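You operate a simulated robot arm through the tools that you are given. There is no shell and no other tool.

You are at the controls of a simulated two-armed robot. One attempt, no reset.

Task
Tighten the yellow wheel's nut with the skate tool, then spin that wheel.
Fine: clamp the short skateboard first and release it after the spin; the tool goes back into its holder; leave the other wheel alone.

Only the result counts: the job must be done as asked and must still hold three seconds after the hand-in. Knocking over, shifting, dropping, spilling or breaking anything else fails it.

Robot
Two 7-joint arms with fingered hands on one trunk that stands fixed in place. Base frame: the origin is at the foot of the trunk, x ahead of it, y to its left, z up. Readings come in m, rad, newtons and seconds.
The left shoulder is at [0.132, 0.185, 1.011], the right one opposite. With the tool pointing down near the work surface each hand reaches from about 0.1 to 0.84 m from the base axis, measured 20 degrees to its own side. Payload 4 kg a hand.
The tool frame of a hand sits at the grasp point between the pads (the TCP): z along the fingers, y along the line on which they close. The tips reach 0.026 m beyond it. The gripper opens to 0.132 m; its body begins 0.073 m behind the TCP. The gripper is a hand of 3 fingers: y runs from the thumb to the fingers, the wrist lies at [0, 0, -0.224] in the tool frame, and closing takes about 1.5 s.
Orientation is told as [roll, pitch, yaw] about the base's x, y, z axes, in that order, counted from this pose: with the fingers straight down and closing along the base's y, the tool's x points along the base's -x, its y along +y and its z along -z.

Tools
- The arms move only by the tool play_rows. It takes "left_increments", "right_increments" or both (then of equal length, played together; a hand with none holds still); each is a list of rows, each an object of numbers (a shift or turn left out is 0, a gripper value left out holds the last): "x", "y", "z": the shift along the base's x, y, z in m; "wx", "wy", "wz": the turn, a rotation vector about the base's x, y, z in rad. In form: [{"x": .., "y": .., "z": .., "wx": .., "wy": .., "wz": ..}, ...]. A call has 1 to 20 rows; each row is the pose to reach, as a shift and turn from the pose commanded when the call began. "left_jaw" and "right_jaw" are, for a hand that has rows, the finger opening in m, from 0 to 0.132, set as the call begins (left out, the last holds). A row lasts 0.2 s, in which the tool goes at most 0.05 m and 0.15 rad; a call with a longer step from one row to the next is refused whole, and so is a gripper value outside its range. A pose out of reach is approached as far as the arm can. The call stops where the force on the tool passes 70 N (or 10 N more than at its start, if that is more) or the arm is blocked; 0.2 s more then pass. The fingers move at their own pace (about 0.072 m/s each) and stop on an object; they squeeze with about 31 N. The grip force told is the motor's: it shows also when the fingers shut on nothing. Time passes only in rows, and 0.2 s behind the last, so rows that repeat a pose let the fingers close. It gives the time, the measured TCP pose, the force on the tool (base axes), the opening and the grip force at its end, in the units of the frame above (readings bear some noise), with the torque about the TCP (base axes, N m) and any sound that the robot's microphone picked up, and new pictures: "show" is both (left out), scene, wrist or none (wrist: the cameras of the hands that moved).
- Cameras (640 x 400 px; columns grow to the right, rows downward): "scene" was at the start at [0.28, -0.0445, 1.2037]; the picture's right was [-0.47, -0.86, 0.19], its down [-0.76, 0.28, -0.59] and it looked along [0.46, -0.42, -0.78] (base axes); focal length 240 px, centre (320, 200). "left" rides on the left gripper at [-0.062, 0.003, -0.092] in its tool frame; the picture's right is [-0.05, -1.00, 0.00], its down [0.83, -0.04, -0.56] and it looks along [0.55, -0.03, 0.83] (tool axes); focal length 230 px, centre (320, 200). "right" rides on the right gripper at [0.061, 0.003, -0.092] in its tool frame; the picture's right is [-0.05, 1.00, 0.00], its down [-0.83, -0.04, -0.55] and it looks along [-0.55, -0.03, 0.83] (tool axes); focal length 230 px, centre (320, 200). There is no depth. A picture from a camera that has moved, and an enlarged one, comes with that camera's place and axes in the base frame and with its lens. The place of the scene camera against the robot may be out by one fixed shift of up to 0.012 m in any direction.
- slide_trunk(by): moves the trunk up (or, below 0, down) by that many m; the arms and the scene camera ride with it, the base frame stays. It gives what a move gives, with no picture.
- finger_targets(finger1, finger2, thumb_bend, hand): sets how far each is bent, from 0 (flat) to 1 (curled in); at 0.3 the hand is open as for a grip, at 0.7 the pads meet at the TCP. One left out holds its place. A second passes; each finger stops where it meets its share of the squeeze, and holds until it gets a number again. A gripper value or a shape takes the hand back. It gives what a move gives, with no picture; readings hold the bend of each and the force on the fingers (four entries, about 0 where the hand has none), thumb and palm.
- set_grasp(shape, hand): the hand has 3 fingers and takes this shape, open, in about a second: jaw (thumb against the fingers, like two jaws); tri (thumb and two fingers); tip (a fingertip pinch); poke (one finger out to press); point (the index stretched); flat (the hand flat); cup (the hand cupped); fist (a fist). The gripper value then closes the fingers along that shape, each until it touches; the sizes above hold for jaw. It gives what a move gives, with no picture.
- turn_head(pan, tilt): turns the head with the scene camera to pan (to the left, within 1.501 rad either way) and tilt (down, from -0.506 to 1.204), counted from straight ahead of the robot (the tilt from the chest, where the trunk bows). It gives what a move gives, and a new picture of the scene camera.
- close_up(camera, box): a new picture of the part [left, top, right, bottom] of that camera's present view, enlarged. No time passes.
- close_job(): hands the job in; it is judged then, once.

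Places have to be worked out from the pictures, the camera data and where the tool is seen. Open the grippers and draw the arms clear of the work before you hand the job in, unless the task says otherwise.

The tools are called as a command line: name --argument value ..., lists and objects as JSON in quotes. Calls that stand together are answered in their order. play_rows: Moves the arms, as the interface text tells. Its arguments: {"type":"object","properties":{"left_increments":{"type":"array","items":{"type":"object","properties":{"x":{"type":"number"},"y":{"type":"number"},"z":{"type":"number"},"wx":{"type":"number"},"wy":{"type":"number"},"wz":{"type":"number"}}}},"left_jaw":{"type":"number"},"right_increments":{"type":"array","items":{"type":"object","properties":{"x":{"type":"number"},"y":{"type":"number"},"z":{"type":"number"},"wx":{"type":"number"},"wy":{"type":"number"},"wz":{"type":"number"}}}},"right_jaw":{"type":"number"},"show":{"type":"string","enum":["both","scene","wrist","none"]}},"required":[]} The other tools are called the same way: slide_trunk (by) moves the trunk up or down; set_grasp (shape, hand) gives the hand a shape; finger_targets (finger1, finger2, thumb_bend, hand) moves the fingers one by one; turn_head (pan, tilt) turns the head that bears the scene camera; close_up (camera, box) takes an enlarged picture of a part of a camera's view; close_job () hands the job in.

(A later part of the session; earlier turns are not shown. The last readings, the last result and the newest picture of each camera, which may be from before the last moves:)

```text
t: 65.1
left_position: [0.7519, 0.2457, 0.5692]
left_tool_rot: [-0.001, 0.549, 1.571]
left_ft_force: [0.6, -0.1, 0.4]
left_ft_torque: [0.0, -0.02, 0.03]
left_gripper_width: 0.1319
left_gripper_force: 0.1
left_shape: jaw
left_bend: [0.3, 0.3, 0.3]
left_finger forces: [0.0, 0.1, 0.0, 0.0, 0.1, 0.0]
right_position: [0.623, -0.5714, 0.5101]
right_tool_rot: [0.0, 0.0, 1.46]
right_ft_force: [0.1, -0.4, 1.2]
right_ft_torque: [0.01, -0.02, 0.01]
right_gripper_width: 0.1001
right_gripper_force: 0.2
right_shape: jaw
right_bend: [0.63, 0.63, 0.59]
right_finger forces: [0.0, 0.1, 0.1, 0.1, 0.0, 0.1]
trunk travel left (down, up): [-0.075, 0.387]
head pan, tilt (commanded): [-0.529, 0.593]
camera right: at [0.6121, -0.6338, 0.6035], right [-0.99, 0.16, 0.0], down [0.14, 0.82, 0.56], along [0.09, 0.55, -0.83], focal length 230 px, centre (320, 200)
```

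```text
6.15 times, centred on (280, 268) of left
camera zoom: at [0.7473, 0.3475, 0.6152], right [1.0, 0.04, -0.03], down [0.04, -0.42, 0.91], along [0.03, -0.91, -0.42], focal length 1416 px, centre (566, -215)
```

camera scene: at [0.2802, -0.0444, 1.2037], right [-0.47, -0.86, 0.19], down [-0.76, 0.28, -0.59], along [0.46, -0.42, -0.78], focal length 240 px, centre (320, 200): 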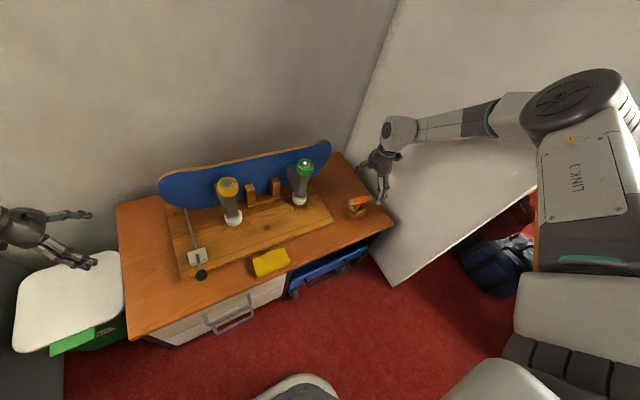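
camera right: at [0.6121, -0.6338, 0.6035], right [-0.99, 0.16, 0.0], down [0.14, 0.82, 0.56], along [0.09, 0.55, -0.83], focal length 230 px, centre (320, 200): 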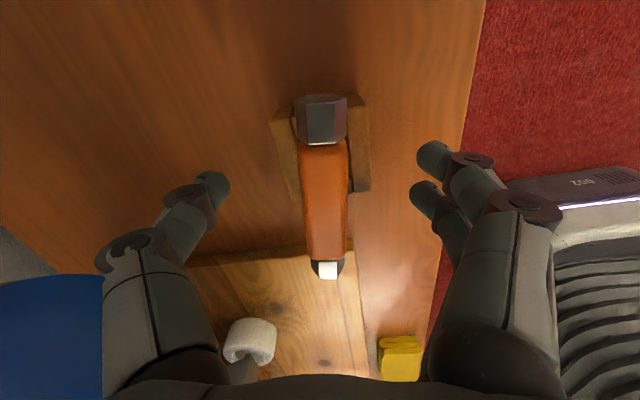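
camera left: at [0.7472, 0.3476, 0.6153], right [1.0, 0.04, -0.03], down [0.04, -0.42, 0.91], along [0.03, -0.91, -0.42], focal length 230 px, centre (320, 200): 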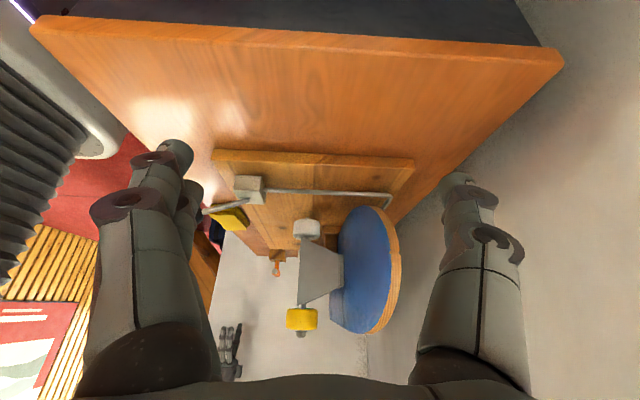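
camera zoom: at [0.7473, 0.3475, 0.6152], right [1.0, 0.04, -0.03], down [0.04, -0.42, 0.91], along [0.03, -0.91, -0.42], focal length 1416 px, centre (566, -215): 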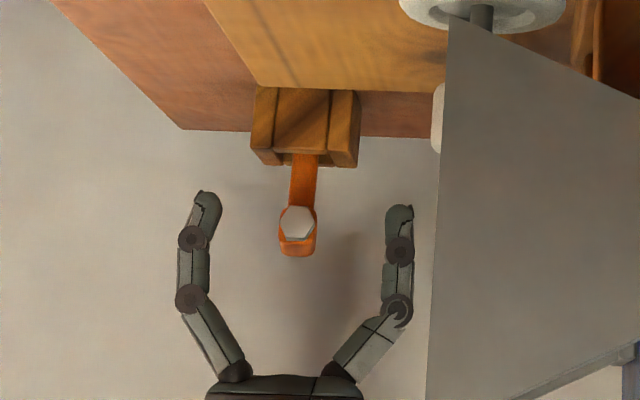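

The side view shows fingers and thumb astride the handle; their pads sit a bit low. I raise 7 mm and close.

play_rows --right_increments '[{"z": 0.007}, {"z": 0.007}, {"z": 0.007}, {"z": 0.007}, {"z": 0.007}, {"z": 0.007}, {"z": 0.007}, {"z": 0.007}]' --right_jaw 0.0 --show "wrist"

close_up --camera "right" --box '[200, 100, 440, 260]'

close_up --camera "left" --box '[245, 235, 315, 300]'

```text
t: 66.9
left_position: [0.7511, 0.2462, 0.5691]
left_tool_rot: [0.0, 0.547, 1.57]
left_ft_force: [-0.1, -0.7, 0.5]
left_ft_torque: [0.01, 0.02, 0.0]
left_gripper_width: 0.132
left_gripper_force: 0.0
left_shape: jaw
left_bend: [0.3, 0.3, 0.3]
left_finger forces: [0.1, 0.0, 0.0, 0.0, 0.0, 0.1]
right_position: [0.6219, -0.5721, 0.5169]
right_tool_rot: [0.002, 0.0, 1.46]
right_ft_force: [-0.7, 0.6, 0.4]
right_ft_torque: [-0.02, -0.01, 0.04]
right_gripper_width: 0.0163
right_gripper_force: 31.1
right_shape: jaw
right_bend: [0.72, 0.72, 0.7]
right_finger forces: [13.9, 13.8, 0.0, 0.0, 27.8, 0.0]
trunk travel left (down, up): [-0.075, 0.387]
head pan, tilt (commanded): [-0.529, 0.593]
camera right: at [0.6118, -0.6339, 0.6103], right [-0.99, 0.16, 0.0], down [0.14, 0.82, 0.56], along [0.09, 0.55, -0.83], focal length 230 px, centre (320, 200)
```

right: 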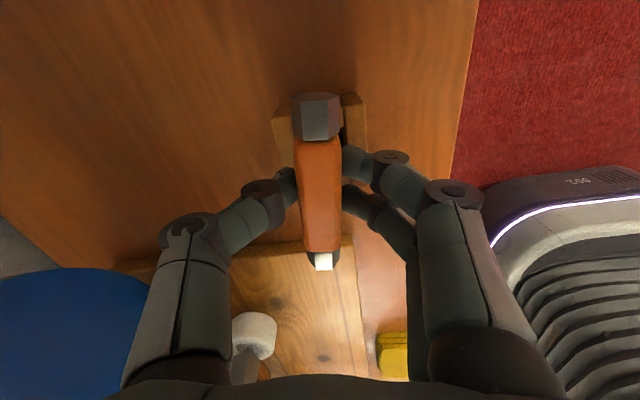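

```text
2.50 times, centred on (320, 180) of right
camera zoom: at [0.6118, -0.6339, 0.6103], right [-0.99, 0.16, 0.0], down [0.14, 0.82, 0.56], along [0.09, 0.55, -0.83], focal length 575 px, centre (320, 250)
```

zoom: 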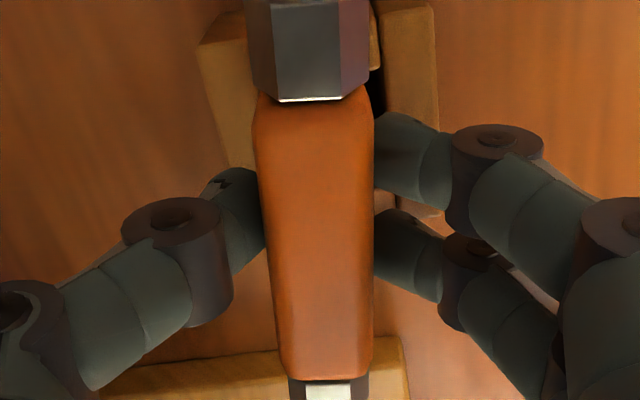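

```text
6.15 times, centred on (280, 268) of left
camera zoom: at [0.7473, 0.3476, 0.6151], right [1.0, 0.04, -0.03], down [0.04, -0.42, 0.91], along [0.03, -0.91, -0.42], focal length 1416 px, centre (566, -215)
```

zoom: 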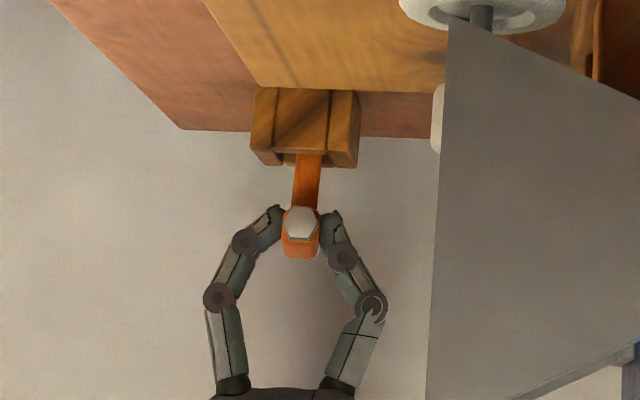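

A symmetric, firm grip (14/14/28 N). I lift the tool straight up out of the holder.

play_rows --right_increments '[{"z": 0.015}, {"z": 0.03}, {"z": 0.05}, {"z": 0.075}, {"z": 0.1}, {"z": 0.13}, {"z": 0.16}]' --right_jaw 0.0 --show "both"

close_up --camera "left" --box '[235, 235, 335, 335]'

```text
t: 68.5
left_position: [0.7512, 0.2463, 0.5695]
left_tool_rot: [0.0, 0.55, 1.57]
left_ft_force: [-0.1, -0.3, 0.8]
left_ft_torque: [-0.03, 0.01, 0.02]
left_gripper_width: 0.1318
left_gripper_force: 0.0
left_shape: jaw
left_bend: [0.3, 0.3, 0.3]
left_finger forces: [0.0, 0.0, 0.1, 0.0, 0.0, 0.0]
right_position: [0.6199, -0.5703, 0.6781]
right_tool_rot: [0.001, 0.001, 1.46]
right_ft_force: [0.2, 0.1, -1.0]
right_ft_torque: [-0.02, -0.01, 0.01]
right_gripper_width: 0.0162
right_gripper_force: 31.1
right_shape: jaw
right_bend: [0.72, 0.72, 0.7]
right_finger forces: [13.9, 13.9, 0.0, 0.0, 27.8, 0.0]
trunk travel left (down, up): [-0.075, 0.387]
head pan, tilt (commanded): [-0.529, 0.593]
camera scene: at [0.2795, -0.0442, 1.2039], right [-0.47, -0.86, 0.19], down [-0.76, 0.28, -0.59], along [0.46, -0.42, -0.78], focal length 240 px, centre (320, 200)
camera right: at [0.6095, -0.6328, 0.7713], right [-0.99, 0.16, 0.0], down [0.14, 0.82, 0.55], along [0.09, 0.55, -0.83], focal length 230 px, centre (320, 200)
```

scene: 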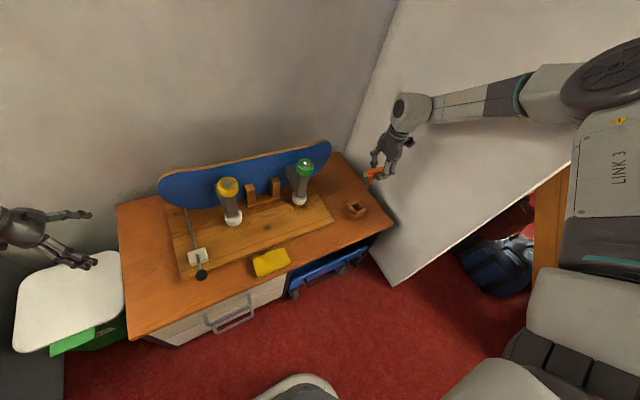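
right: 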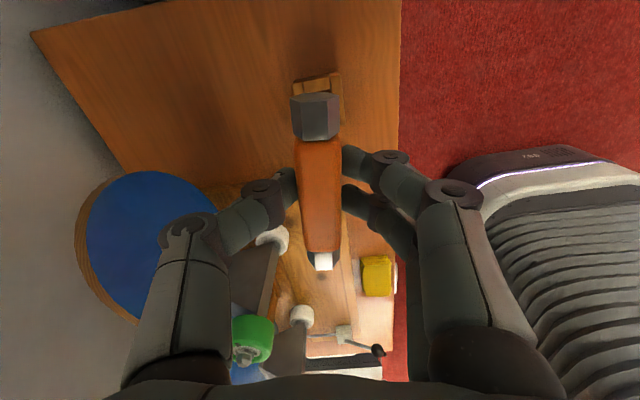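

```text
4.00 times, centred on (285, 285) of left
camera zoom: at [0.747, 0.3478, 0.6158], right [1.0, 0.04, -0.03], down [0.04, -0.42, 0.91], along [0.03, -0.91, -0.42], focal length 920 px, centre (460, -140)
```

zoom: 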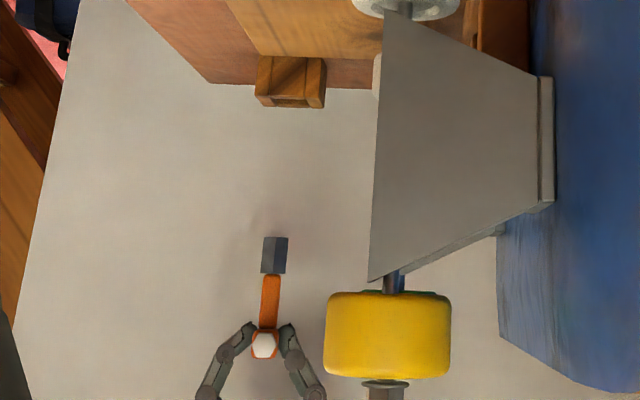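

The tool is free and hangs vertical; its socket bottom is about 0.097 m below the TCP. I raise further and carry it over the yellow nut, near [0.735, -0.116], staying high.

play_rows --right_increments '[{"z": 0.04}, {"z": 0.08}, {"z": 0.122}, {"x": 0.01, "y": 0.04, "z": 0.13}, {"x": 0.022, "y": 0.085, "z": 0.13}, {"x": 0.034, "y": 0.13, "z": 0.13}, {"x": 0.046, "y": 0.175, "z": 0.13}, {"x": 0.058, "y": 0.22, "z": 0.13}, {"x": 0.07, "y": 0.265, "z": 0.13}, {"x": 0.082, "y": 0.31, "z": 0.13}, {"x": 0.094, "y": 0.355, "z": 0.13}, {"x": 0.105, "y": 0.4, "z": 0.13}, {"x": 0.112, "y": 0.435, "z": 0.13}, {"x": 0.115, "y": 0.454, "z": 0.13}]' --show "both"

close_up --camera "left" --box '[240, 290, 400, 400]'

close_up --camera "scene" --box '[190, 120, 290, 220]'

```text
t: 71.5
left_position: [0.7524, 0.2449, 0.5687]
left_tool_rot: [0.002, 0.549, 1.572]
left_ft_force: [0.4, -0.3, 0.4]
left_ft_torque: [-0.03, -0.01, 0.02]
left_gripper_width: 0.1323
left_gripper_force: 0.1
left_shape: jaw
left_bend: [0.3, 0.3, 0.3]
left_finger forces: [0.0, 0.0, 0.0, 0.1, 0.0, 0.0]
right_position: [0.7064, -0.1671, 0.8009]
right_tool_rot: [0.004, 0.0, 1.459]
right_ft_force: [-0.3, 0.4, -0.8]
right_ft_torque: [0.01, -0.01, -0.01]
right_gripper_width: 0.0162
right_gripper_force: 30.5
right_shape: jaw
right_bend: [0.72, 0.72, 0.7]
right_finger forces: [14.1, 14.2, 0.1, 0.0, 28.3, 0.0]
right hand out of reach, approached as far as the arm can: row 12, 13, 14
trunk travel left (down, up): [-0.075, 0.387]
head pan, tilt (commanded): [-0.529, 0.593]
camera scene: at [0.2815, -0.045, 1.2031], right [-0.47, -0.86, 0.19], down [-0.76, 0.28, -0.59], along [0.46, -0.42, -0.79], focal length 240 px, centre (320, 200)
camera right: at [0.6963, -0.2283, 0.8939], right [-0.99, 0.16, 0.0], down [0.14, 0.82, 0.55], along [0.09, 0.55, -0.83], focal length 230 px, centre (320, 200)
```

scene: 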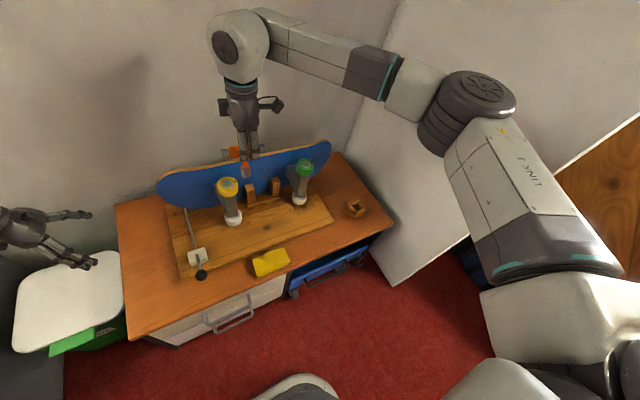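
right: 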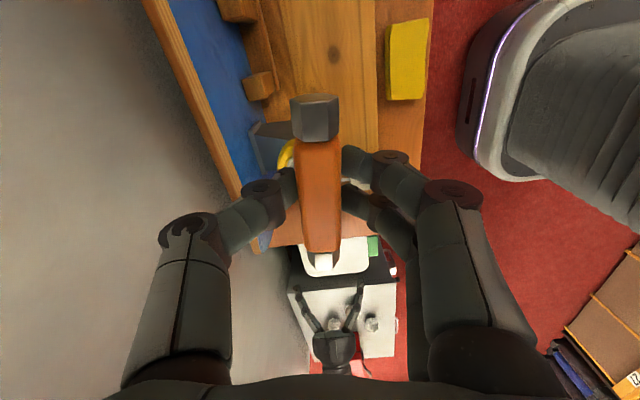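

```text
3.64 times, centred on (320, 345) of left
camera zoom: at [0.748, 0.3471, 0.6141], right [1.0, 0.04, -0.03], down [0.04, -0.42, 0.91], along [0.03, -0.91, -0.42], focal length 837 px, centre (320, -327)
```

zoom: 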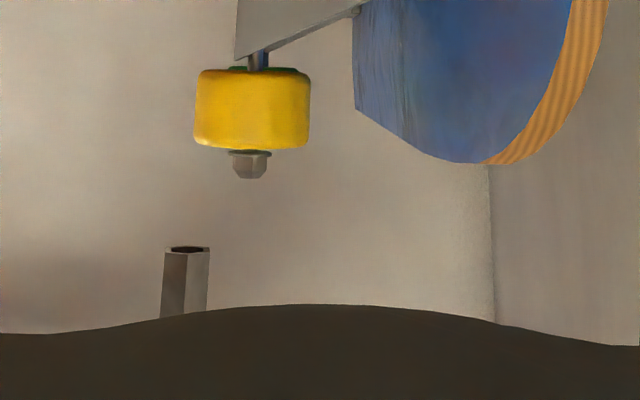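

```text
4.00 times, centred on (240, 170) of scene
camera zoom: at [0.2815, -0.045, 1.2031], right [-0.47, -0.86, 0.19], down [-0.76, 0.28, -0.59], along [0.46, -0.42, -0.79], focal length 958 px, centre (640, 320)
```

zoom: 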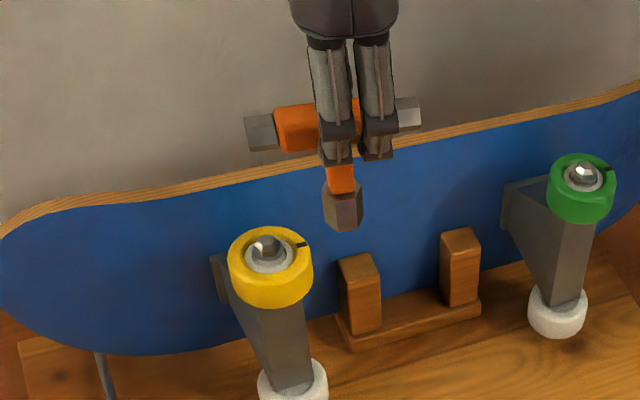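

The arm runs out of reach with the wrist at shoulder height. Raising the trunk by 0.25 m puts the work lower relative to the shoulders, as at the holder; both hands just ride up clear of everything.

slide_trunk --by 0.25

```text
t: 74.1
left_position: [0.7644, 0.2468, 1.0068]
left_tool_rot: [-0.275, 0.532, 1.43]
left_ft_force: [0.3, -0.1, -0.1]
left_ft_torque: [-0.02, -0.01, -0.01]
left_gripper_width: 0.132
left_gripper_force: 0.1
left_shape: jaw
left_bend: [0.3, 0.3, 0.3]
left_finger forces: [0.0, 0.0, 0.1, 0.1, 0.1, 0.0]
right_position: [0.6383, -0.1654, 1.2849]
right_tool_rot: [-0.328, -0.034, 1.467]
right_ft_force: [0.2, -0.2, -1.7]
right_ft_torque: [-0.02, 0.01, -0.02]
right_gripper_width: 0.0161
right_gripper_force: 31.0
right_shape: jaw
right_bend: [0.72, 0.72, 0.7]
right_finger forces: [14.1, 14.3, 0.0, 0.1, 28.1, 0.0]
trunk travel left (down, up): [-0.325, 0.137]
head pan, tilt (commanded): [-0.529, 0.593]
```

The trunk also un-bows, so both hands rose ~0.45 m and tilted about base y. I turn the right hand back upright (wy +0.33) while descending toward the point above the nut.

play_rows --right_increments '[{"wy": 0.1, "z": -0.02}, {"wy": 0.2, "z": -0.05}, {"wy": 0.3, "z": -0.09, "x": 0.01}, {"wy": 0.33, "z": -0.135, "x": 0.02, "y": 0.01}, {"wy": 0.33, "z": -0.18, "x": 0.03, "y": 0.02}, {"wy": 0.33, "z": -0.225, "x": 0.045, "y": 0.03}, {"wy": 0.33, "z": -0.27, "x": 0.06, "y": 0.035}, {"wy": 0.33, "z": -0.315, "x": 0.07, "y": 0.04}, {"wy": 0.33, "z": -0.355, "x": 0.08, "y": 0.045}, {"wy": 0.33, "z": -0.395, "x": 0.09, "y": 0.048}, {"wy": 0.33, "z": -0.42, "x": 0.097, "y": 0.05}, {"wy": 0.33, "z": -0.42, "x": 0.097, "y": 0.05}]' --show "both"

```text
t: 76.7
left_position: [0.7632, 0.2463, 1.0046]
left_tool_rot: [-0.277, 0.531, 1.43]
left_ft_force: [0.4, -0.6, 0.2]
left_ft_torque: [0.02, -0.01, 0.02]
left_gripper_width: 0.1321
left_gripper_force: 0.0
left_shape: jaw
left_bend: [0.3, 0.3, 0.3]
left_finger forces: [0.1, 0.0, 0.0, 0.0, 0.0, 0.0]
right_position: [0.5762, -0.2253, 0.9848]
right_tool_rot: [-0.002, 0.001, 1.46]
right_ft_force: [-0.3, -0.1, -1.7]
right_ft_torque: [-0.02, 0.02, -0.01]
right_gripper_width: 0.0164
right_gripper_force: 30.8
right_shape: jaw
right_bend: [0.72, 0.72, 0.7]
right_finger forces: [13.9, 14.1, 0.0, 0.0, 28.0, 0.0]
right hand out of reach, approached as far as the arm can: row 1, 2, 3, 4, 5, 6, 7, 8, 9, 10, 11, 12
trunk travel left (down, up): [-0.325, 0.137]
head pan, tilt (commanded): [-0.529, 0.593]
camera scene: at [0.1049, -0.0444, 1.5244], right [-0.5, -0.86, 0.03], down [-0.52, 0.28, -0.8], along [0.69, -0.42, -0.59], focal length 240 px, centre (320, 200)
camera right: at [0.5662, -0.2873, 1.0787], right [-0.99, 0.16, 0.0], down [0.13, 0.82, 0.56], along [0.09, 0.55, -0.83], focal length 230 px, centre (320, 200)
```

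scene: 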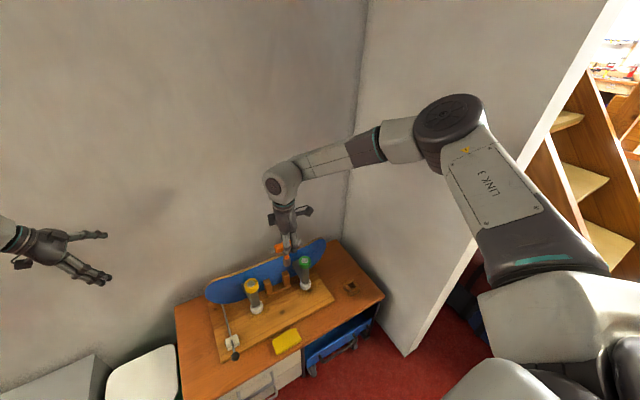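
right: 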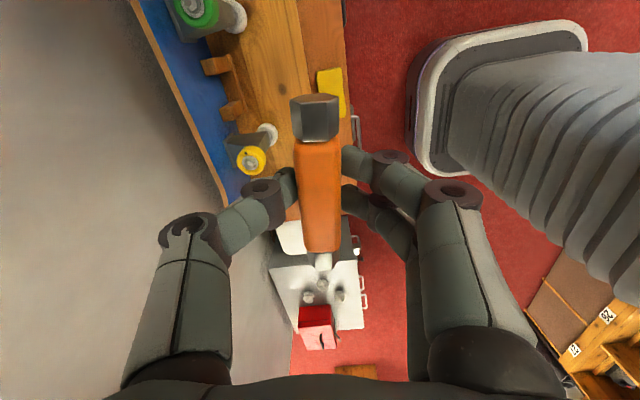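

Raising the trunk leans it back, which worsens reach in x. Before lowering it again I lift the tool well clear and pull it back, checking how the shift is counted after an unreachable target.

play_rows --right_increments '[{"z": 0.04, "x": -0.02}, {"z": 0.08, "x": -0.05}]' --show "none"

```text
t: 77.3
left_position: [0.7622, 0.2471, 1.0071]
left_tool_rot: [-0.277, 0.533, 1.428]
left_ft_force: [0.2, -0.9, 0.8]
left_ft_torque: [0.02, -0.02, 0.0]
left_gripper_width: 0.1322
left_gripper_force: 0.1
left_shape: jaw
left_bend: [0.3, 0.3, 0.3]
left_finger forces: [0.1, 0.0, 0.0, 0.1, 0.0, 0.0]
right_position: [0.5244, -0.2263, 1.0635]
right_tool_rot: [0.0, 0.001, 1.461]
right_ft_force: [0.5, -0.3, -0.8]
right_ft_torque: [-0.02, -0.02, -0.03]
right_gripper_width: 0.0163
right_gripper_force: 30.8
right_shape: jaw
right_bend: [0.72, 0.72, 0.7]
right_finger forces: [13.9, 14.0, 0.0, 0.0, 27.7, 0.0]
trunk travel left (down, up): [-0.325, 0.137]
head pan, tilt (commanded): [-0.529, 0.593]
```

Shifts count from the actually reached pose. The tool is clear, so I lower the trunk by 0.15 (to +0.10 net).

slide_trunk --by -0.15

play_rows --right_increments '[{}]' --left_increments '[{}]' --show "both"

```text
t: 79.0
left_position: [0.7636, 0.2455, 0.8573]
left_tool_rot: [-0.275, 0.533, 1.428]
left_ft_force: [-0.2, 0.4, 0.3]
left_ft_torque: [0.05, 0.0, 0.0]
left_gripper_width: 0.1319
left_gripper_force: 0.0
left_shape: jaw
left_bend: [0.3, 0.3, 0.3]
left_finger forces: [0.0, 0.0, 0.0, 0.1, 0.0, 0.0]
right_position: [0.5292, -0.2269, 0.9121]
right_tool_rot: [0.0, 0.0, 1.46]
right_ft_force: [-0.7, 0.0, -1.5]
right_ft_torque: [-0.03, 0.0, 0.02]
right_gripper_width: 0.0159
right_gripper_force: 31.0
right_shape: jaw
right_bend: [0.72, 0.72, 0.7]
right_finger forces: [13.8, 14.0, 0.0, 0.0, 27.7, 0.0]
trunk travel left (down, up): [-0.175, 0.287]
head pan, tilt (commanded): [-0.529, 0.593]
```

```text
t: 79.4
left_position: [0.7639, 0.2471, 0.8551]
left_tool_rot: [-0.274, 0.532, 1.43]
left_ft_force: [-0.1, -0.2, 0.2]
left_ft_torque: [-0.02, -0.02, 0.0]
left_gripper_width: 0.1318
left_gripper_force: 0.1
left_shape: jaw
left_bend: [0.3, 0.3, 0.3]
left_finger forces: [0.1, 0.1, 0.0, 0.0, 0.1, 0.1]
right_position: [0.5299, -0.226, 0.9104]
right_tool_rot: [0.0, -0.001, 1.46]
right_ft_force: [-0.6, 0.0, -0.8]
right_ft_torque: [0.01, -0.03, 0.02]
right_gripper_width: 0.0161
right_gripper_force: 31.4
right_shape: jaw
right_bend: [0.72, 0.72, 0.7]
right_finger forces: [13.8, 13.9, 0.0, 0.1, 27.8, 0.1]
trunk travel left (down, up): [-0.175, 0.287]
head pan, tilt (commanded): [-0.529, 0.593]
camera scene: at [0.1936, -0.0444, 1.3483], right [-0.49, -0.86, 0.11], down [-0.65, 0.28, -0.71], along [0.58, -0.42, -0.7], focal length 240 px, centre (320, 200)
camera right: at [0.5195, -0.2878, 1.0043], right [-0.99, 0.16, 0.0], down [0.14, 0.82, 0.56], along [0.09, 0.55, -0.83], focal length 230 px, centre (320, 200)
camera left: at [0.7487, 0.3478, 0.8986], right [0.98, 0.04, 0.21], down [-0.17, -0.42, 0.89], along [0.13, -0.91, -0.4], focal length 230 px, centre (320, 200)
```

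scene: 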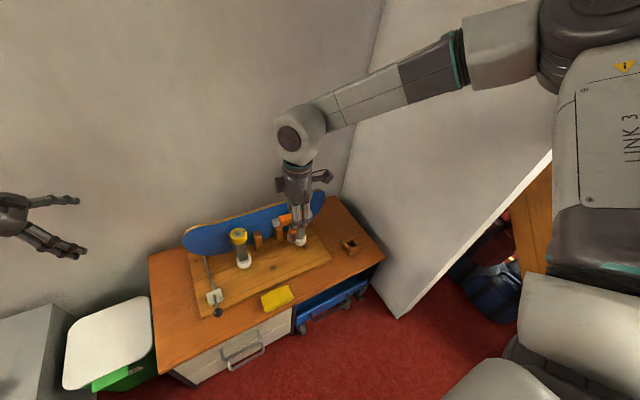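
right: 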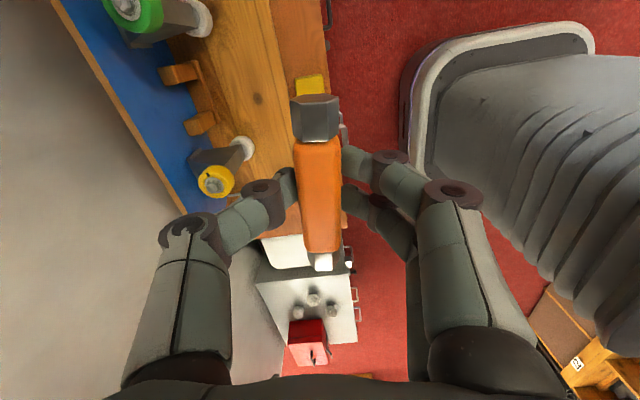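
left: 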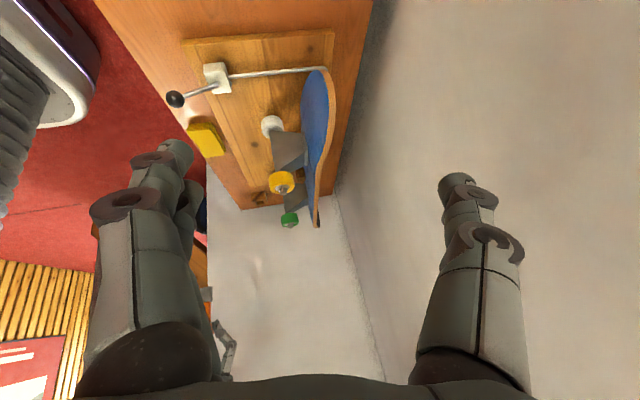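

With the trunk at +0.10 the hands kept their poses (just 0.15 lower). I try again to reach above the nut from here.

play_rows --right_increments '[{"x": 0.034, "y": 0.018, "z": -0.01}, {"x": 0.068, "y": 0.037, "z": -0.02}, {"x": 0.102, "y": 0.055, "z": -0.03}, {"x": 0.137, "y": 0.073, "z": -0.04}, {"x": 0.171, "y": 0.092, "z": -0.05}, {"x": 0.205, "y": 0.11, "z": -0.06}]' --show "scene"

```text
t: 80.8
left_position: [0.7642, 0.2454, 0.8552]
left_tool_rot: [-0.274, 0.533, 1.429]
left_ft_force: [-0.1, 0.0, -0.8]
left_ft_torque: [-0.01, -0.03, -0.01]
left_gripper_width: 0.1321
left_gripper_force: 0.1
left_shape: jaw
left_bend: [0.3, 0.3, 0.3]
left_finger forces: [0.0, 0.1, 0.0, 0.0, 0.0, 0.1]
right_position: [0.6516, -0.1826, 0.8752]
right_tool_rot: [0.002, 0.001, 1.461]
right_ft_force: [0.3, -0.4, -1.8]
right_ft_torque: [0.0, 0.04, -0.01]
right_gripper_width: 0.0161
right_gripper_force: 31.0
right_shape: jaw
right_bend: [0.72, 0.72, 0.7]
right_finger forces: [13.8, 13.9, 0.0, 0.1, 27.8, 0.1]
right hand out of reach, approached as far as the arm can: row 4, 5, 6
trunk travel left (down, up): [-0.175, 0.287]
head pan, tilt (commanded): [-0.529, 0.593]
camera scene: at [0.1939, -0.0445, 1.3482], right [-0.49, -0.86, 0.11], down [-0.65, 0.28, -0.71], along [0.58, -0.42, -0.7], focal length 240 px, centre (320, 200)
```

scene: 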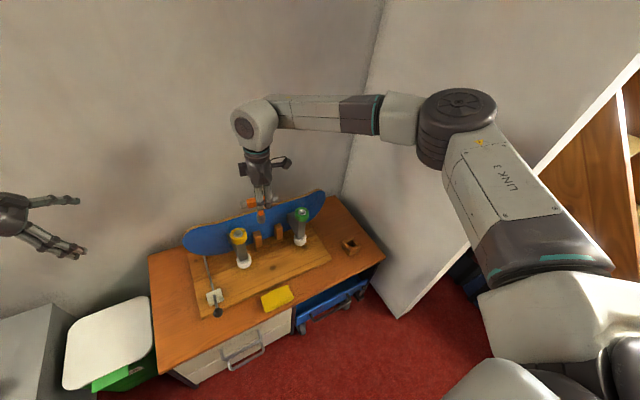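

The limit again appears at the same wrist distance, so it may come from the wrist angle. I test whether another hand yaw frees the reach: turn by -0.75 rad here, then push forward.

play_rows --right_increments '[{"wz": -0.15}, {"wz": -0.3}, {"wz": -0.45}, {"wz": -0.6}, {"wz": -0.75}, {"wz": -0.75, "x": 0.03, "y": 0.02}, {"wz": -0.75, "x": 0.06, "y": 0.04}, {"wz": -0.75, "x": 0.084, "y": 0.066}]' --show "scene"

```text
t: 82.6
left_position: [0.7635, 0.2461, 0.8558]
left_tool_rot: [-0.275, 0.532, 1.429]
left_ft_force: [0.4, -0.1, -0.7]
left_ft_torque: [0.03, 0.0, -0.03]
left_gripper_width: 0.1321
left_gripper_force: 0.0
left_shape: jaw
left_bend: [0.3, 0.3, 0.3]
left_finger forces: [0.1, 0.0, 0.0, 0.0, 0.0, 0.0]
right_position: [0.6568, -0.1826, 0.8907]
right_tool_rot: [0.002, -0.002, 0.709]
right_ft_force: [-1.0, -0.4, -2.3]
right_ft_torque: [-0.01, -0.01, 0.0]
right_gripper_width: 0.016
right_gripper_force: 31.3
right_shape: jaw
right_bend: [0.72, 0.72, 0.7]
right_finger forces: [13.9, 13.8, 0.1, 0.0, 27.8, 0.0]
right hand out of reach, approached as far as the arm can: row 6, 7, 8
trunk travel left (down, up): [-0.175, 0.287]
head pan, tilt (commanded): [-0.529, 0.593]
camera scene: at [0.1933, -0.0442, 1.3484], right [-0.49, -0.86, 0.11], down [-0.65, 0.28, -0.71], along [0.58, -0.42, -0.7], focal length 240 px, centre (320, 200)
```

scene: 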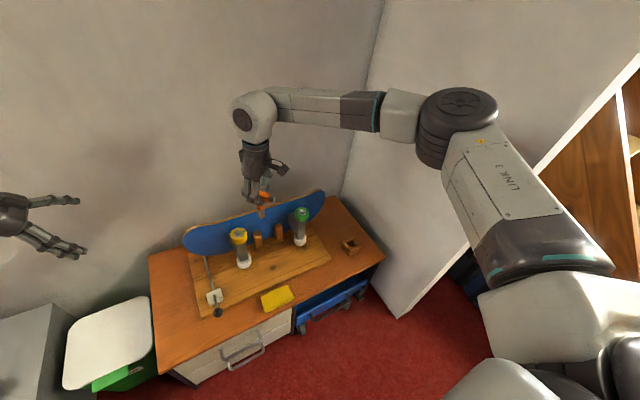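

The limit is a shoulder limit (same upper-arm direction each time), so lower wrist height relative to the shoulder should help. I go down to z≈0.80 here and then try forward again.

play_rows --right_increments '[{"z": -0.03, "x": -0.02}, {"z": -0.06, "x": -0.02}, {"z": -0.09, "x": -0.01}, {"z": -0.09, "x": 0.02, "y": 0.02}, {"z": -0.09, "x": 0.05, "y": 0.04}, {"z": -0.09, "x": 0.078, "y": 0.066}]' --show "scene"

```text
t: 84.0
left_position: [0.765, 0.2457, 0.8564]
left_tool_rot: [-0.275, 0.531, 1.43]
left_ft_force: [0.0, 0.7, -0.1]
left_ft_torque: [0.01, 0.04, 0.01]
left_gripper_width: 0.1318
left_gripper_force: 0.1
left_shape: jaw
left_bend: [0.3, 0.3, 0.3]
left_finger forces: [0.0, 0.0, 0.1, 0.0, 0.0, 0.0]
right_position: [0.6458, -0.1929, 0.8376]
right_tool_rot: [0.001, -0.001, 0.709]
right_ft_force: [-0.2, -0.6, -2.4]
right_ft_torque: [-0.02, 0.02, -0.03]
right_gripper_width: 0.0162
right_gripper_force: 30.5
right_shape: jaw
right_bend: [0.72, 0.72, 0.7]
right_finger forces: [13.9, 13.9, 0.0, 0.1, 27.6, 0.1]
right hand out of reach, approached as far as the arm can: row 3, 4, 5, 6
trunk travel left (down, up): [-0.175, 0.287]
head pan, tilt (commanded): [-0.529, 0.593]
camera scene: at [0.1932, -0.0443, 1.3484], right [-0.49, -0.86, 0.11], down [-0.65, 0.28, -0.71], along [0.58, -0.42, -0.7], focal length 240 px, centre (320, 200)
```

scene: 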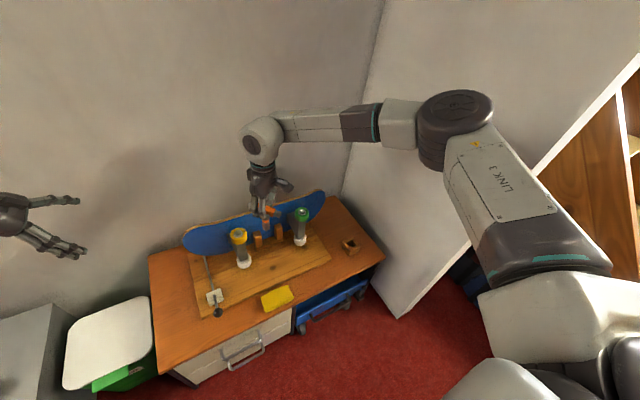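

Still blocked with the elbow high and outside. I try a different approach: bring the hand close in front of the chest, then push straight forward along y≈-0.116 so the arm can unfold differently.

play_rows --right_increments '[{"x": -0.04, "y": 0.01, "z": 0.01}, {"x": -0.08, "y": 0.025, "z": 0.02}, {"x": -0.12, "y": 0.04, "z": 0.02}, {"x": -0.16, "y": 0.06, "z": 0.02}, {"x": -0.2, "y": 0.077, "z": 0.02}, {"x": -0.24, "y": 0.077, "z": 0.02}]' --show "scene"

play_rows --right_increments '[{"x": 0.045}, {"x": 0.09}, {"x": 0.135}, {"x": 0.18}, {"x": 0.225}, {"x": 0.27}]' --show "scene"

```text
t: 85.4
left_position: [0.7629, 0.2459, 0.8566]
left_tool_rot: [-0.277, 0.531, 1.428]
left_ft_force: [-0.1, -0.7, -0.1]
left_ft_torque: [0.01, 0.0, 0.02]
left_gripper_width: 0.1319
left_gripper_force: 0.0
left_shape: jaw
left_bend: [0.3, 0.3, 0.3]
left_finger forces: [0.1, 0.1, 0.1, 0.0, 0.0, 0.1]
right_position: [0.4095, -0.1128, 0.8615]
right_tool_rot: [-0.002, -0.001, 0.712]
right_ft_force: [0.0, 0.2, -1.8]
right_ft_torque: [-0.01, -0.01, -0.01]
right_gripper_width: 0.016
right_gripper_force: 31.5
right_shape: jaw
right_bend: [0.72, 0.72, 0.7]
right_finger forces: [14.0, 13.8, 0.0, 0.1, 27.8, 0.0]
trunk travel left (down, up): [-0.175, 0.287]
head pan, tilt (commanded): [-0.529, 0.593]
camera scene: at [0.192, -0.0443, 1.3487], right [-0.49, -0.86, 0.1], down [-0.64, 0.28, -0.71], along [0.58, -0.42, -0.7], focal length 240 px, centre (320, 200)
```

scene: 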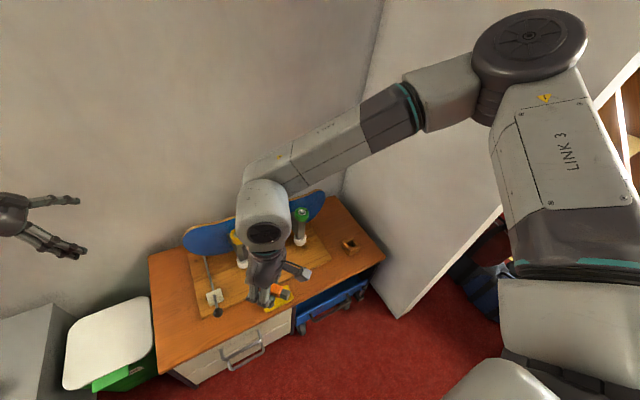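

```text
t: 86.8
left_position: [0.7639, 0.2458, 0.8562]
left_tool_rot: [-0.274, 0.532, 1.431]
left_ft_force: [0.8, 0.1, -0.6]
left_ft_torque: [0.03, -0.01, -0.02]
left_gripper_width: 0.1322
left_gripper_force: 0.0
left_shape: jaw
left_bend: [0.3, 0.3, 0.3]
left_finger forces: [0.0, 0.1, 0.0, 0.0, 0.0, 0.1]
right_position: [0.6346, -0.1634, 0.8743]
right_tool_rot: [0.004, 0.0, 0.71]
right_ft_force: [0.2, -0.4, -1.4]
right_ft_torque: [0.02, 0.0, 0.01]
right_gripper_width: 0.0161
right_gripper_force: 31.4
right_shape: jaw
right_bend: [0.72, 0.72, 0.7]
right_finger forces: [13.9, 13.9, 0.0, 0.0, 27.8, 0.0]
right hand out of reach, approached as far as the arm can: row 4, 5, 6
trunk travel left (down, up): [-0.175, 0.287]
head pan, tilt (commanded): [-0.529, 0.593]
camera scene: at [0.194, -0.0447, 1.3482], right [-0.49, -0.86, 0.11], down [-0.65, 0.28, -0.71], along [0.58, -0.42, -0.7], focal length 240 px, centre (320, 200)
```

scene: 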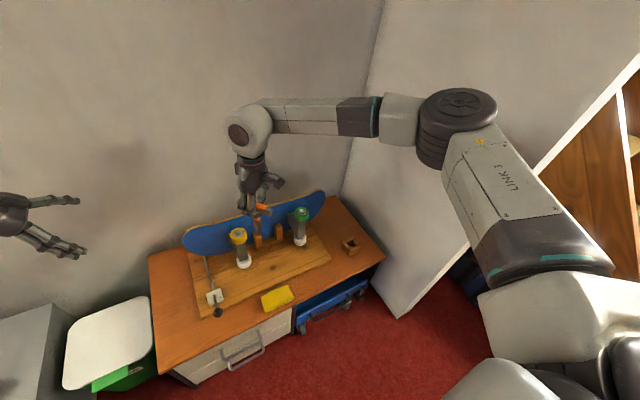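

The same limit appears, but reach was better with the trunk lower (leaning forward) and slightly better at higher hand height. So I pull the hand back and up, then lower the trunk fully (to -0.075).

play_rows --right_increments '[{"x": -0.04, "z": 0.02}, {"x": -0.08, "z": 0.06}, {"x": -0.1, "z": 0.1}, {"x": -0.1, "z": 0.14}]' --show "none"

slide_trunk --by -0.17

play_rows --right_increments '[{}]' --show "scene"

```text
refused: row 2 steps farther than a row can; nothing moved
```

```text
t: 88.8
left_position: [0.7639, 0.2465, 0.6866]
left_tool_rot: [-0.277, 0.533, 1.426]
left_ft_force: [0.4, 0.5, 0.1]
left_ft_torque: [0.01, 0.02, 0.01]
left_gripper_width: 0.1323
left_gripper_force: 0.0
left_shape: jaw
left_bend: [0.3, 0.3, 0.3]
left_finger forces: [0.1, 0.0, 0.0, 0.0, 0.0, 0.0]
right_position: [0.6334, -0.1618, 0.7081]
right_tool_rot: [-0.001, -0.002, 0.71]
right_ft_force: [-0.3, 0.6, 0.3]
right_ft_torque: [-0.04, 0.0, -0.03]
right_gripper_width: 0.0162
right_gripper_force: 30.9
right_shape: jaw
right_bend: [0.72, 0.72, 0.7]
right_finger forces: [13.9, 13.9, 0.1, 0.0, 27.8, 0.0]
trunk travel left (down, up): [-0.005, 0.457]
head pan, tilt (commanded): [-0.529, 0.593]
```

```text
t: 89.2
left_position: [0.7643, 0.2455, 0.6854]
left_tool_rot: [-0.273, 0.532, 1.428]
left_ft_force: [1.1, 0.7, -0.1]
left_ft_torque: [-0.01, -0.02, 0.04]
left_gripper_width: 0.1319
left_gripper_force: 0.1
left_shape: jaw
left_bend: [0.3, 0.3, 0.3]
left_finger forces: [0.0, 0.0, 0.1, 0.0, 0.1, 0.0]
right_position: [0.6336, -0.1612, 0.7064]
right_tool_rot: [0.003, 0.0, 0.712]
right_ft_force: [0.0, 0.0, -0.7]
right_ft_torque: [0.0, -0.02, 0.01]
right_gripper_width: 0.0162
right_gripper_force: 31.2
right_shape: jaw
right_bend: [0.72, 0.72, 0.7]
right_finger forces: [13.9, 14.0, 0.1, 0.0, 27.8, 0.0]
trunk travel left (down, up): [-0.005, 0.457]
head pan, tilt (commanded): [-0.529, 0.593]
camera scene: at [0.3493, -0.0444, 1.0854], right [-0.44, -0.86, 0.25], down [-0.83, 0.28, -0.47], along [0.34, -0.42, -0.84], focal length 240 px, centre (320, 200)
```

scene: 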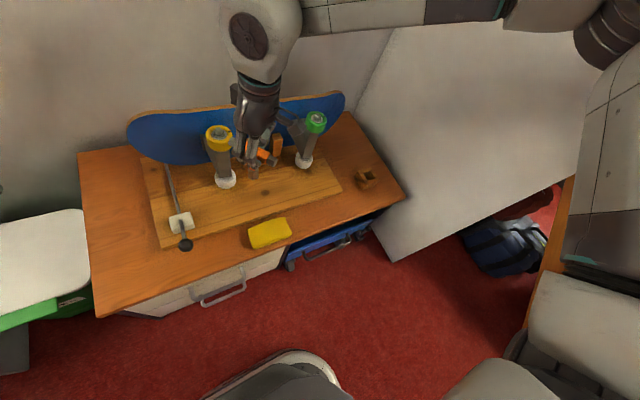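

The retreat was refused (step too long), but the trunk's descent caused no contact (forces ~0). Now I raise the tool straight up to z≈0.81 first.

play_rows --right_increments '[{"z": 0.04}, {"z": 0.08}, {"z": 0.105}]' --show "none"

```text
t: 90.0
left_position: [0.7638, 0.2459, 0.6847]
left_tool_rot: [-0.275, 0.532, 1.428]
left_ft_force: [-0.1, 0.1, 0.3]
left_ft_torque: [-0.04, 0.01, 0.02]
left_gripper_width: 0.1322
left_gripper_force: 0.0
left_shape: jaw
left_bend: [0.3, 0.3, 0.3]
left_finger forces: [0.1, 0.0, 0.0, 0.1, 0.0, 0.0]
right_position: [0.6337, -0.1629, 0.8108]
right_tool_rot: [0.002, -0.001, 0.712]
right_ft_force: [0.5, 0.3, -1.1]
right_ft_torque: [0.0, -0.02, -0.02]
right_gripper_width: 0.016
right_gripper_force: 31.0
right_shape: jaw
right_bend: [0.72, 0.72, 0.7]
right_finger forces: [14.0, 13.9, 0.0, 0.0, 27.8, 0.1]
trunk travel left (down, up): [-0.005, 0.457]
head pan, tilt (commanded): [-0.529, 0.593]
```

Now I move toward the point above the nut, [0.735, -0.116, 0.81].

play_rows --right_increments '[{"x": 0.035, "y": 0.015}, {"x": 0.07, "y": 0.031}, {"x": 0.1, "y": 0.046}]' --show "both"

```text
t: 90.8
left_position: [0.7626, 0.2446, 0.6865]
left_tool_rot: [-0.277, 0.532, 1.429]
left_ft_force: [0.2, -0.5, -0.2]
left_ft_torque: [0.01, -0.05, -0.02]
left_gripper_width: 0.1319
left_gripper_force: 0.1
left_shape: jaw
left_bend: [0.3, 0.3, 0.3]
left_finger forces: [0.0, 0.0, 0.0, 0.1, 0.0, 0.1]
right_position: [0.7039, -0.1339, 0.8129]
right_tool_rot: [-0.001, 0.0, 0.709]
right_ft_force: [-0.8, 0.4, 0.1]
right_ft_torque: [-0.02, 0.02, 0.0]
right_gripper_width: 0.0159
right_gripper_force: 30.6
right_shape: jaw
right_bend: [0.72, 0.72, 0.7]
right_finger forces: [14.3, 14.3, 0.0, 0.0, 28.7, 0.1]
right hand out of reach, approached as far as the arm can: row 3
trunk travel left (down, up): [-0.005, 0.457]
head pan, tilt (commanded): [-0.529, 0.593]
camera scene: at [0.3477, -0.0444, 1.0863], right [-0.44, -0.86, 0.25], down [-0.83, 0.28, -0.47], along [0.34, -0.42, -0.84], focal length 240 px, centre (320, 200)
camera right: at [0.6535, -0.1731, 0.9063], right [-0.61, 0.79, 0.0], down [0.66, 0.51, 0.56], along [0.44, 0.34, -0.83], focal length 230 px, centre (320, 200)
```

scene: 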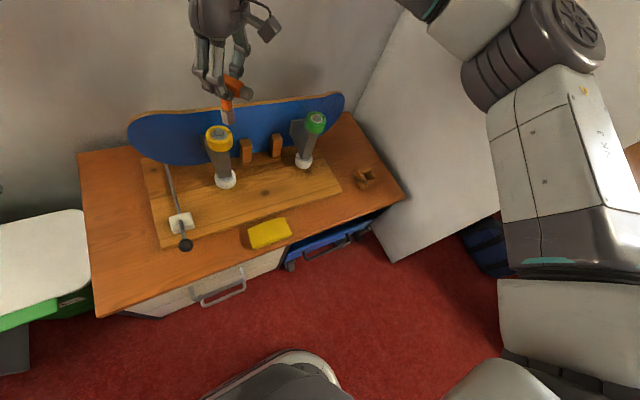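
right: 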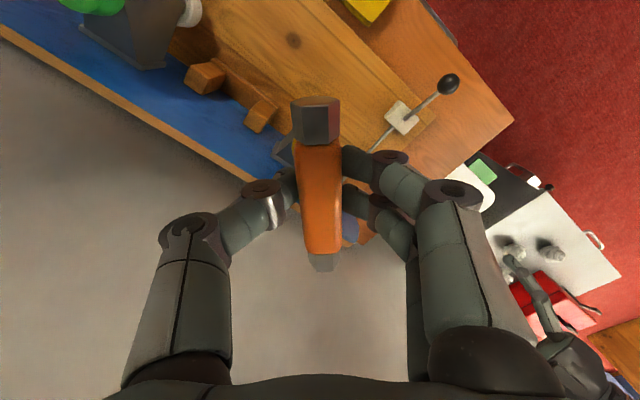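

Closer (0.704, -0.134), but still ~3 cm short. Reach seemed better higher up, so I try going up and forward, then I'd come down over the nut.

play_rows --right_increments '[{"z": 0.04}, {"z": 0.08}, {"z": 0.12}, {"z": 0.12, "x": 0.02, "y": 0.01}, {"z": 0.12, "x": 0.033, "y": 0.018}]' --show "none"

```text
t: 92.0
left_position: [0.7639, 0.2459, 0.686]
left_tool_rot: [-0.273, 0.532, 1.43]
left_ft_force: [-0.8, 0.1, -0.1]
left_ft_torque: [0.01, 0.02, -0.02]
left_gripper_width: 0.1317
left_gripper_force: 0.1
left_shape: jaw
left_bend: [0.3, 0.3, 0.3]
left_finger forces: [0.1, 0.0, 0.1, 0.0, 0.0, 0.0]
right_position: [0.6938, -0.159, 0.9251]
right_tool_rot: [0.001, 0.0, 0.709]
right_ft_force: [-0.2, 0.2, -1.5]
right_ft_torque: [0.0, 0.0, 0.02]
right_gripper_width: 0.016
right_gripper_force: 30.9
right_shape: jaw
right_bend: [0.72, 0.72, 0.7]
right_finger forces: [14.4, 14.4, 0.1, 0.0, 28.7, 0.0]
right hand out of reach, approached as far as the arm can: row 1, 2, 3, 4, 5
trunk travel left (down, up): [-0.005, 0.457]
head pan, tilt (commanded): [-0.529, 0.593]
```

Too high is worse here; the best wrist height is near shoulder level, so lower should be better with this trunk. I descend to z≈0.79 (socket still ~2 cm above the nut) and then go forward.

play_rows --right_increments '[{"z": -0.04, "x": -0.01}, {"z": -0.08, "x": -0.02}, {"z": -0.11, "x": -0.02}, {"z": -0.138, "x": -0.02}, {"z": -0.138, "x": 0.0, "y": 0.02}, {"z": -0.138, "x": 0.025, "y": 0.035}, {"z": -0.138, "x": 0.04, "y": 0.043}]' --show "scene"

```text
t: 93.5
left_position: [0.764, 0.2452, 0.6856]
left_tool_rot: [-0.276, 0.531, 1.43]
left_ft_force: [-0.8, -0.4, 0.5]
left_ft_torque: [0.05, 0.01, 0.04]
left_gripper_width: 0.1321
left_gripper_force: 0.0
left_shape: jaw
left_bend: [0.3, 0.3, 0.3]
left_finger forces: [0.0, 0.1, 0.0, 0.1, 0.0, 0.0]
right_position: [0.711, -0.1364, 0.7876]
right_tool_rot: [0.0, -0.002, 0.707]
right_ft_force: [0.2, 0.5, -0.8]
right_ft_torque: [0.01, 0.01, 0.03]
right_gripper_width: 0.0161
right_gripper_force: 30.9
right_shape: jaw
right_bend: [0.72, 0.72, 0.7]
right_finger forces: [13.8, 13.7, 0.0, 0.0, 27.5, 0.0]
right hand out of reach, approached as far as the arm can: row 6, 7
trunk travel left (down, up): [-0.005, 0.457]
head pan, tilt (commanded): [-0.529, 0.593]
camera scene: at [0.3493, -0.0443, 1.0854], right [-0.44, -0.86, 0.25], down [-0.83, 0.28, -0.47], along [0.34, -0.42, -0.84], focal length 240 px, centre (320, 200)
```

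scene: 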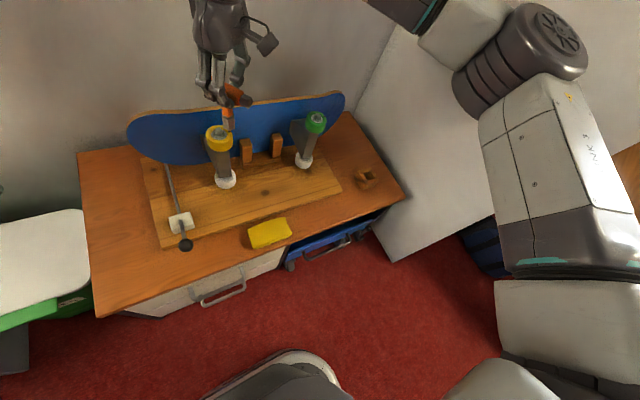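

Still ~3 cm short, but the shortfall lies exactly along the hand's x direction at this yaw. If the hand leans back ~12-20° about its closing axis, the wrist gets closer while the TCP reaches the nut. I test that reach now in the air.

play_rows --right_increments '[{"wx": 0.065, "wy": -0.076}, {"wx": 0.13, "wy": -0.152}, {"wx": 0.195, "wy": -0.228}, {"wx": 0.195, "wy": -0.228, "x": 0.012, "y": 0.01}, {"wx": 0.195, "wy": -0.228, "x": 0.024, "y": 0.02}]' --show "both"

```text
t: 94.8
left_position: [0.7646, 0.2474, 0.6853]
left_tool_rot: [-0.274, 0.532, 1.43]
left_ft_force: [-0.6, 0.5, -0.2]
left_ft_torque: [0.0, 0.0, 0.02]
left_gripper_width: 0.1318
left_gripper_force: 0.1
left_shape: jaw
left_bend: [0.3, 0.3, 0.3]
left_finger forces: [0.0, 0.0, 0.0, 0.0, 0.0, 0.0]
right_position: [0.7346, -0.1159, 0.7908]
right_tool_rot: [0.0, -0.301, 0.712]
right_ft_force: [-0.3, 0.4, -1.9]
right_ft_torque: [-0.01, -0.01, 0.03]
right_gripper_width: 0.0159
right_gripper_force: 30.9
right_shape: jaw
right_bend: [0.72, 0.72, 0.7]
right_finger forces: [13.8, 13.7, 0.0, 0.0, 27.5, 0.0]
trunk travel left (down, up): [-0.005, 0.457]
head pan, tilt (commanded): [-0.529, 0.593]
camera scene: at [0.3492, -0.0443, 1.0854], right [-0.44, -0.86, 0.25], down [-0.83, 0.28, -0.47], along [0.34, -0.42, -0.84], focal length 240 px, centre (320, 200)
camera right: at [0.6677, -0.1703, 0.8613], right [-0.61, 0.79, 0.02], down [0.51, 0.38, 0.78], along [0.61, 0.48, -0.63], focal length 230 px, centre (320, 200)
```

scene: 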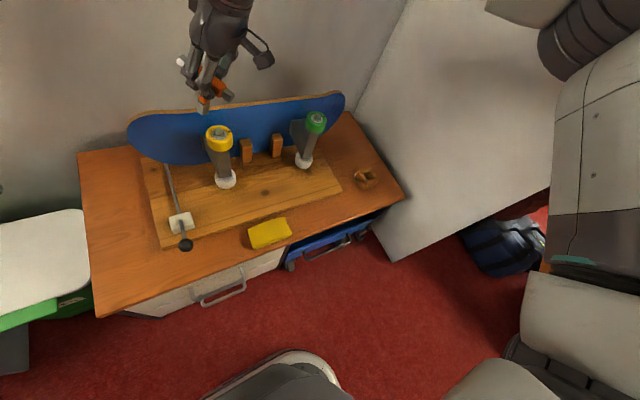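
right: 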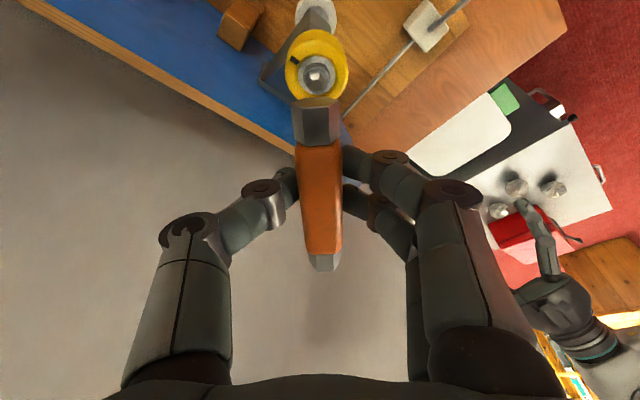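

With a 0.3 rad lean the TCP reaches the nut point. Before re-gripping the tool that way, I test how far the hand can turn about the vertical here with this lean: first clockwise.

play_rows --right_increments '[{"z": 0.015, "wz": -0.14}, {"z": 0.015, "wz": -0.28}, {"z": 0.015, "wz": -0.42}, {"z": 0.015, "wz": -0.56}, {"z": 0.015, "wz": -0.7}, {"z": 0.015, "wz": -0.84}, {"z": 0.015, "wz": -0.98}, {"z": 0.015, "wz": -1.12}, {"z": 0.015, "wz": -1.26}, {"z": 0.015, "wz": -1.4}]' --show "none"

```text
t: 97.0
left_position: [0.765, 0.2461, 0.683]
left_tool_rot: [-0.272, 0.532, 1.43]
left_ft_force: [-0.4, -0.6, -0.1]
left_ft_torque: [0.02, 0.03, -0.01]
left_gripper_width: 0.1321
left_gripper_force: 0.0
left_shape: jaw
left_bend: [0.3, 0.3, 0.3]
left_finger forces: [0.0, 0.0, 0.0, 0.1, 0.1, 0.1]
right_position: [0.7436, -0.1723, 0.8009]
right_tool_rot: [-0.001, -0.297, -0.69]
right_ft_force: [0.1, 0.3, -0.8]
right_ft_torque: [0.02, 0.06, 0.0]
right_gripper_width: 0.0155
right_gripper_force: 31.5
right_shape: jaw
right_bend: [0.72, 0.72, 0.7]
right_finger forces: [13.8, 13.6, 0.0, 0.0, 27.3, 0.0]
right hand out of reach, approached as far as the arm can: row 7, 8, 9, 10
trunk travel left (down, up): [-0.005, 0.457]
head pan, tilt (commanded): [-0.529, 0.593]
```

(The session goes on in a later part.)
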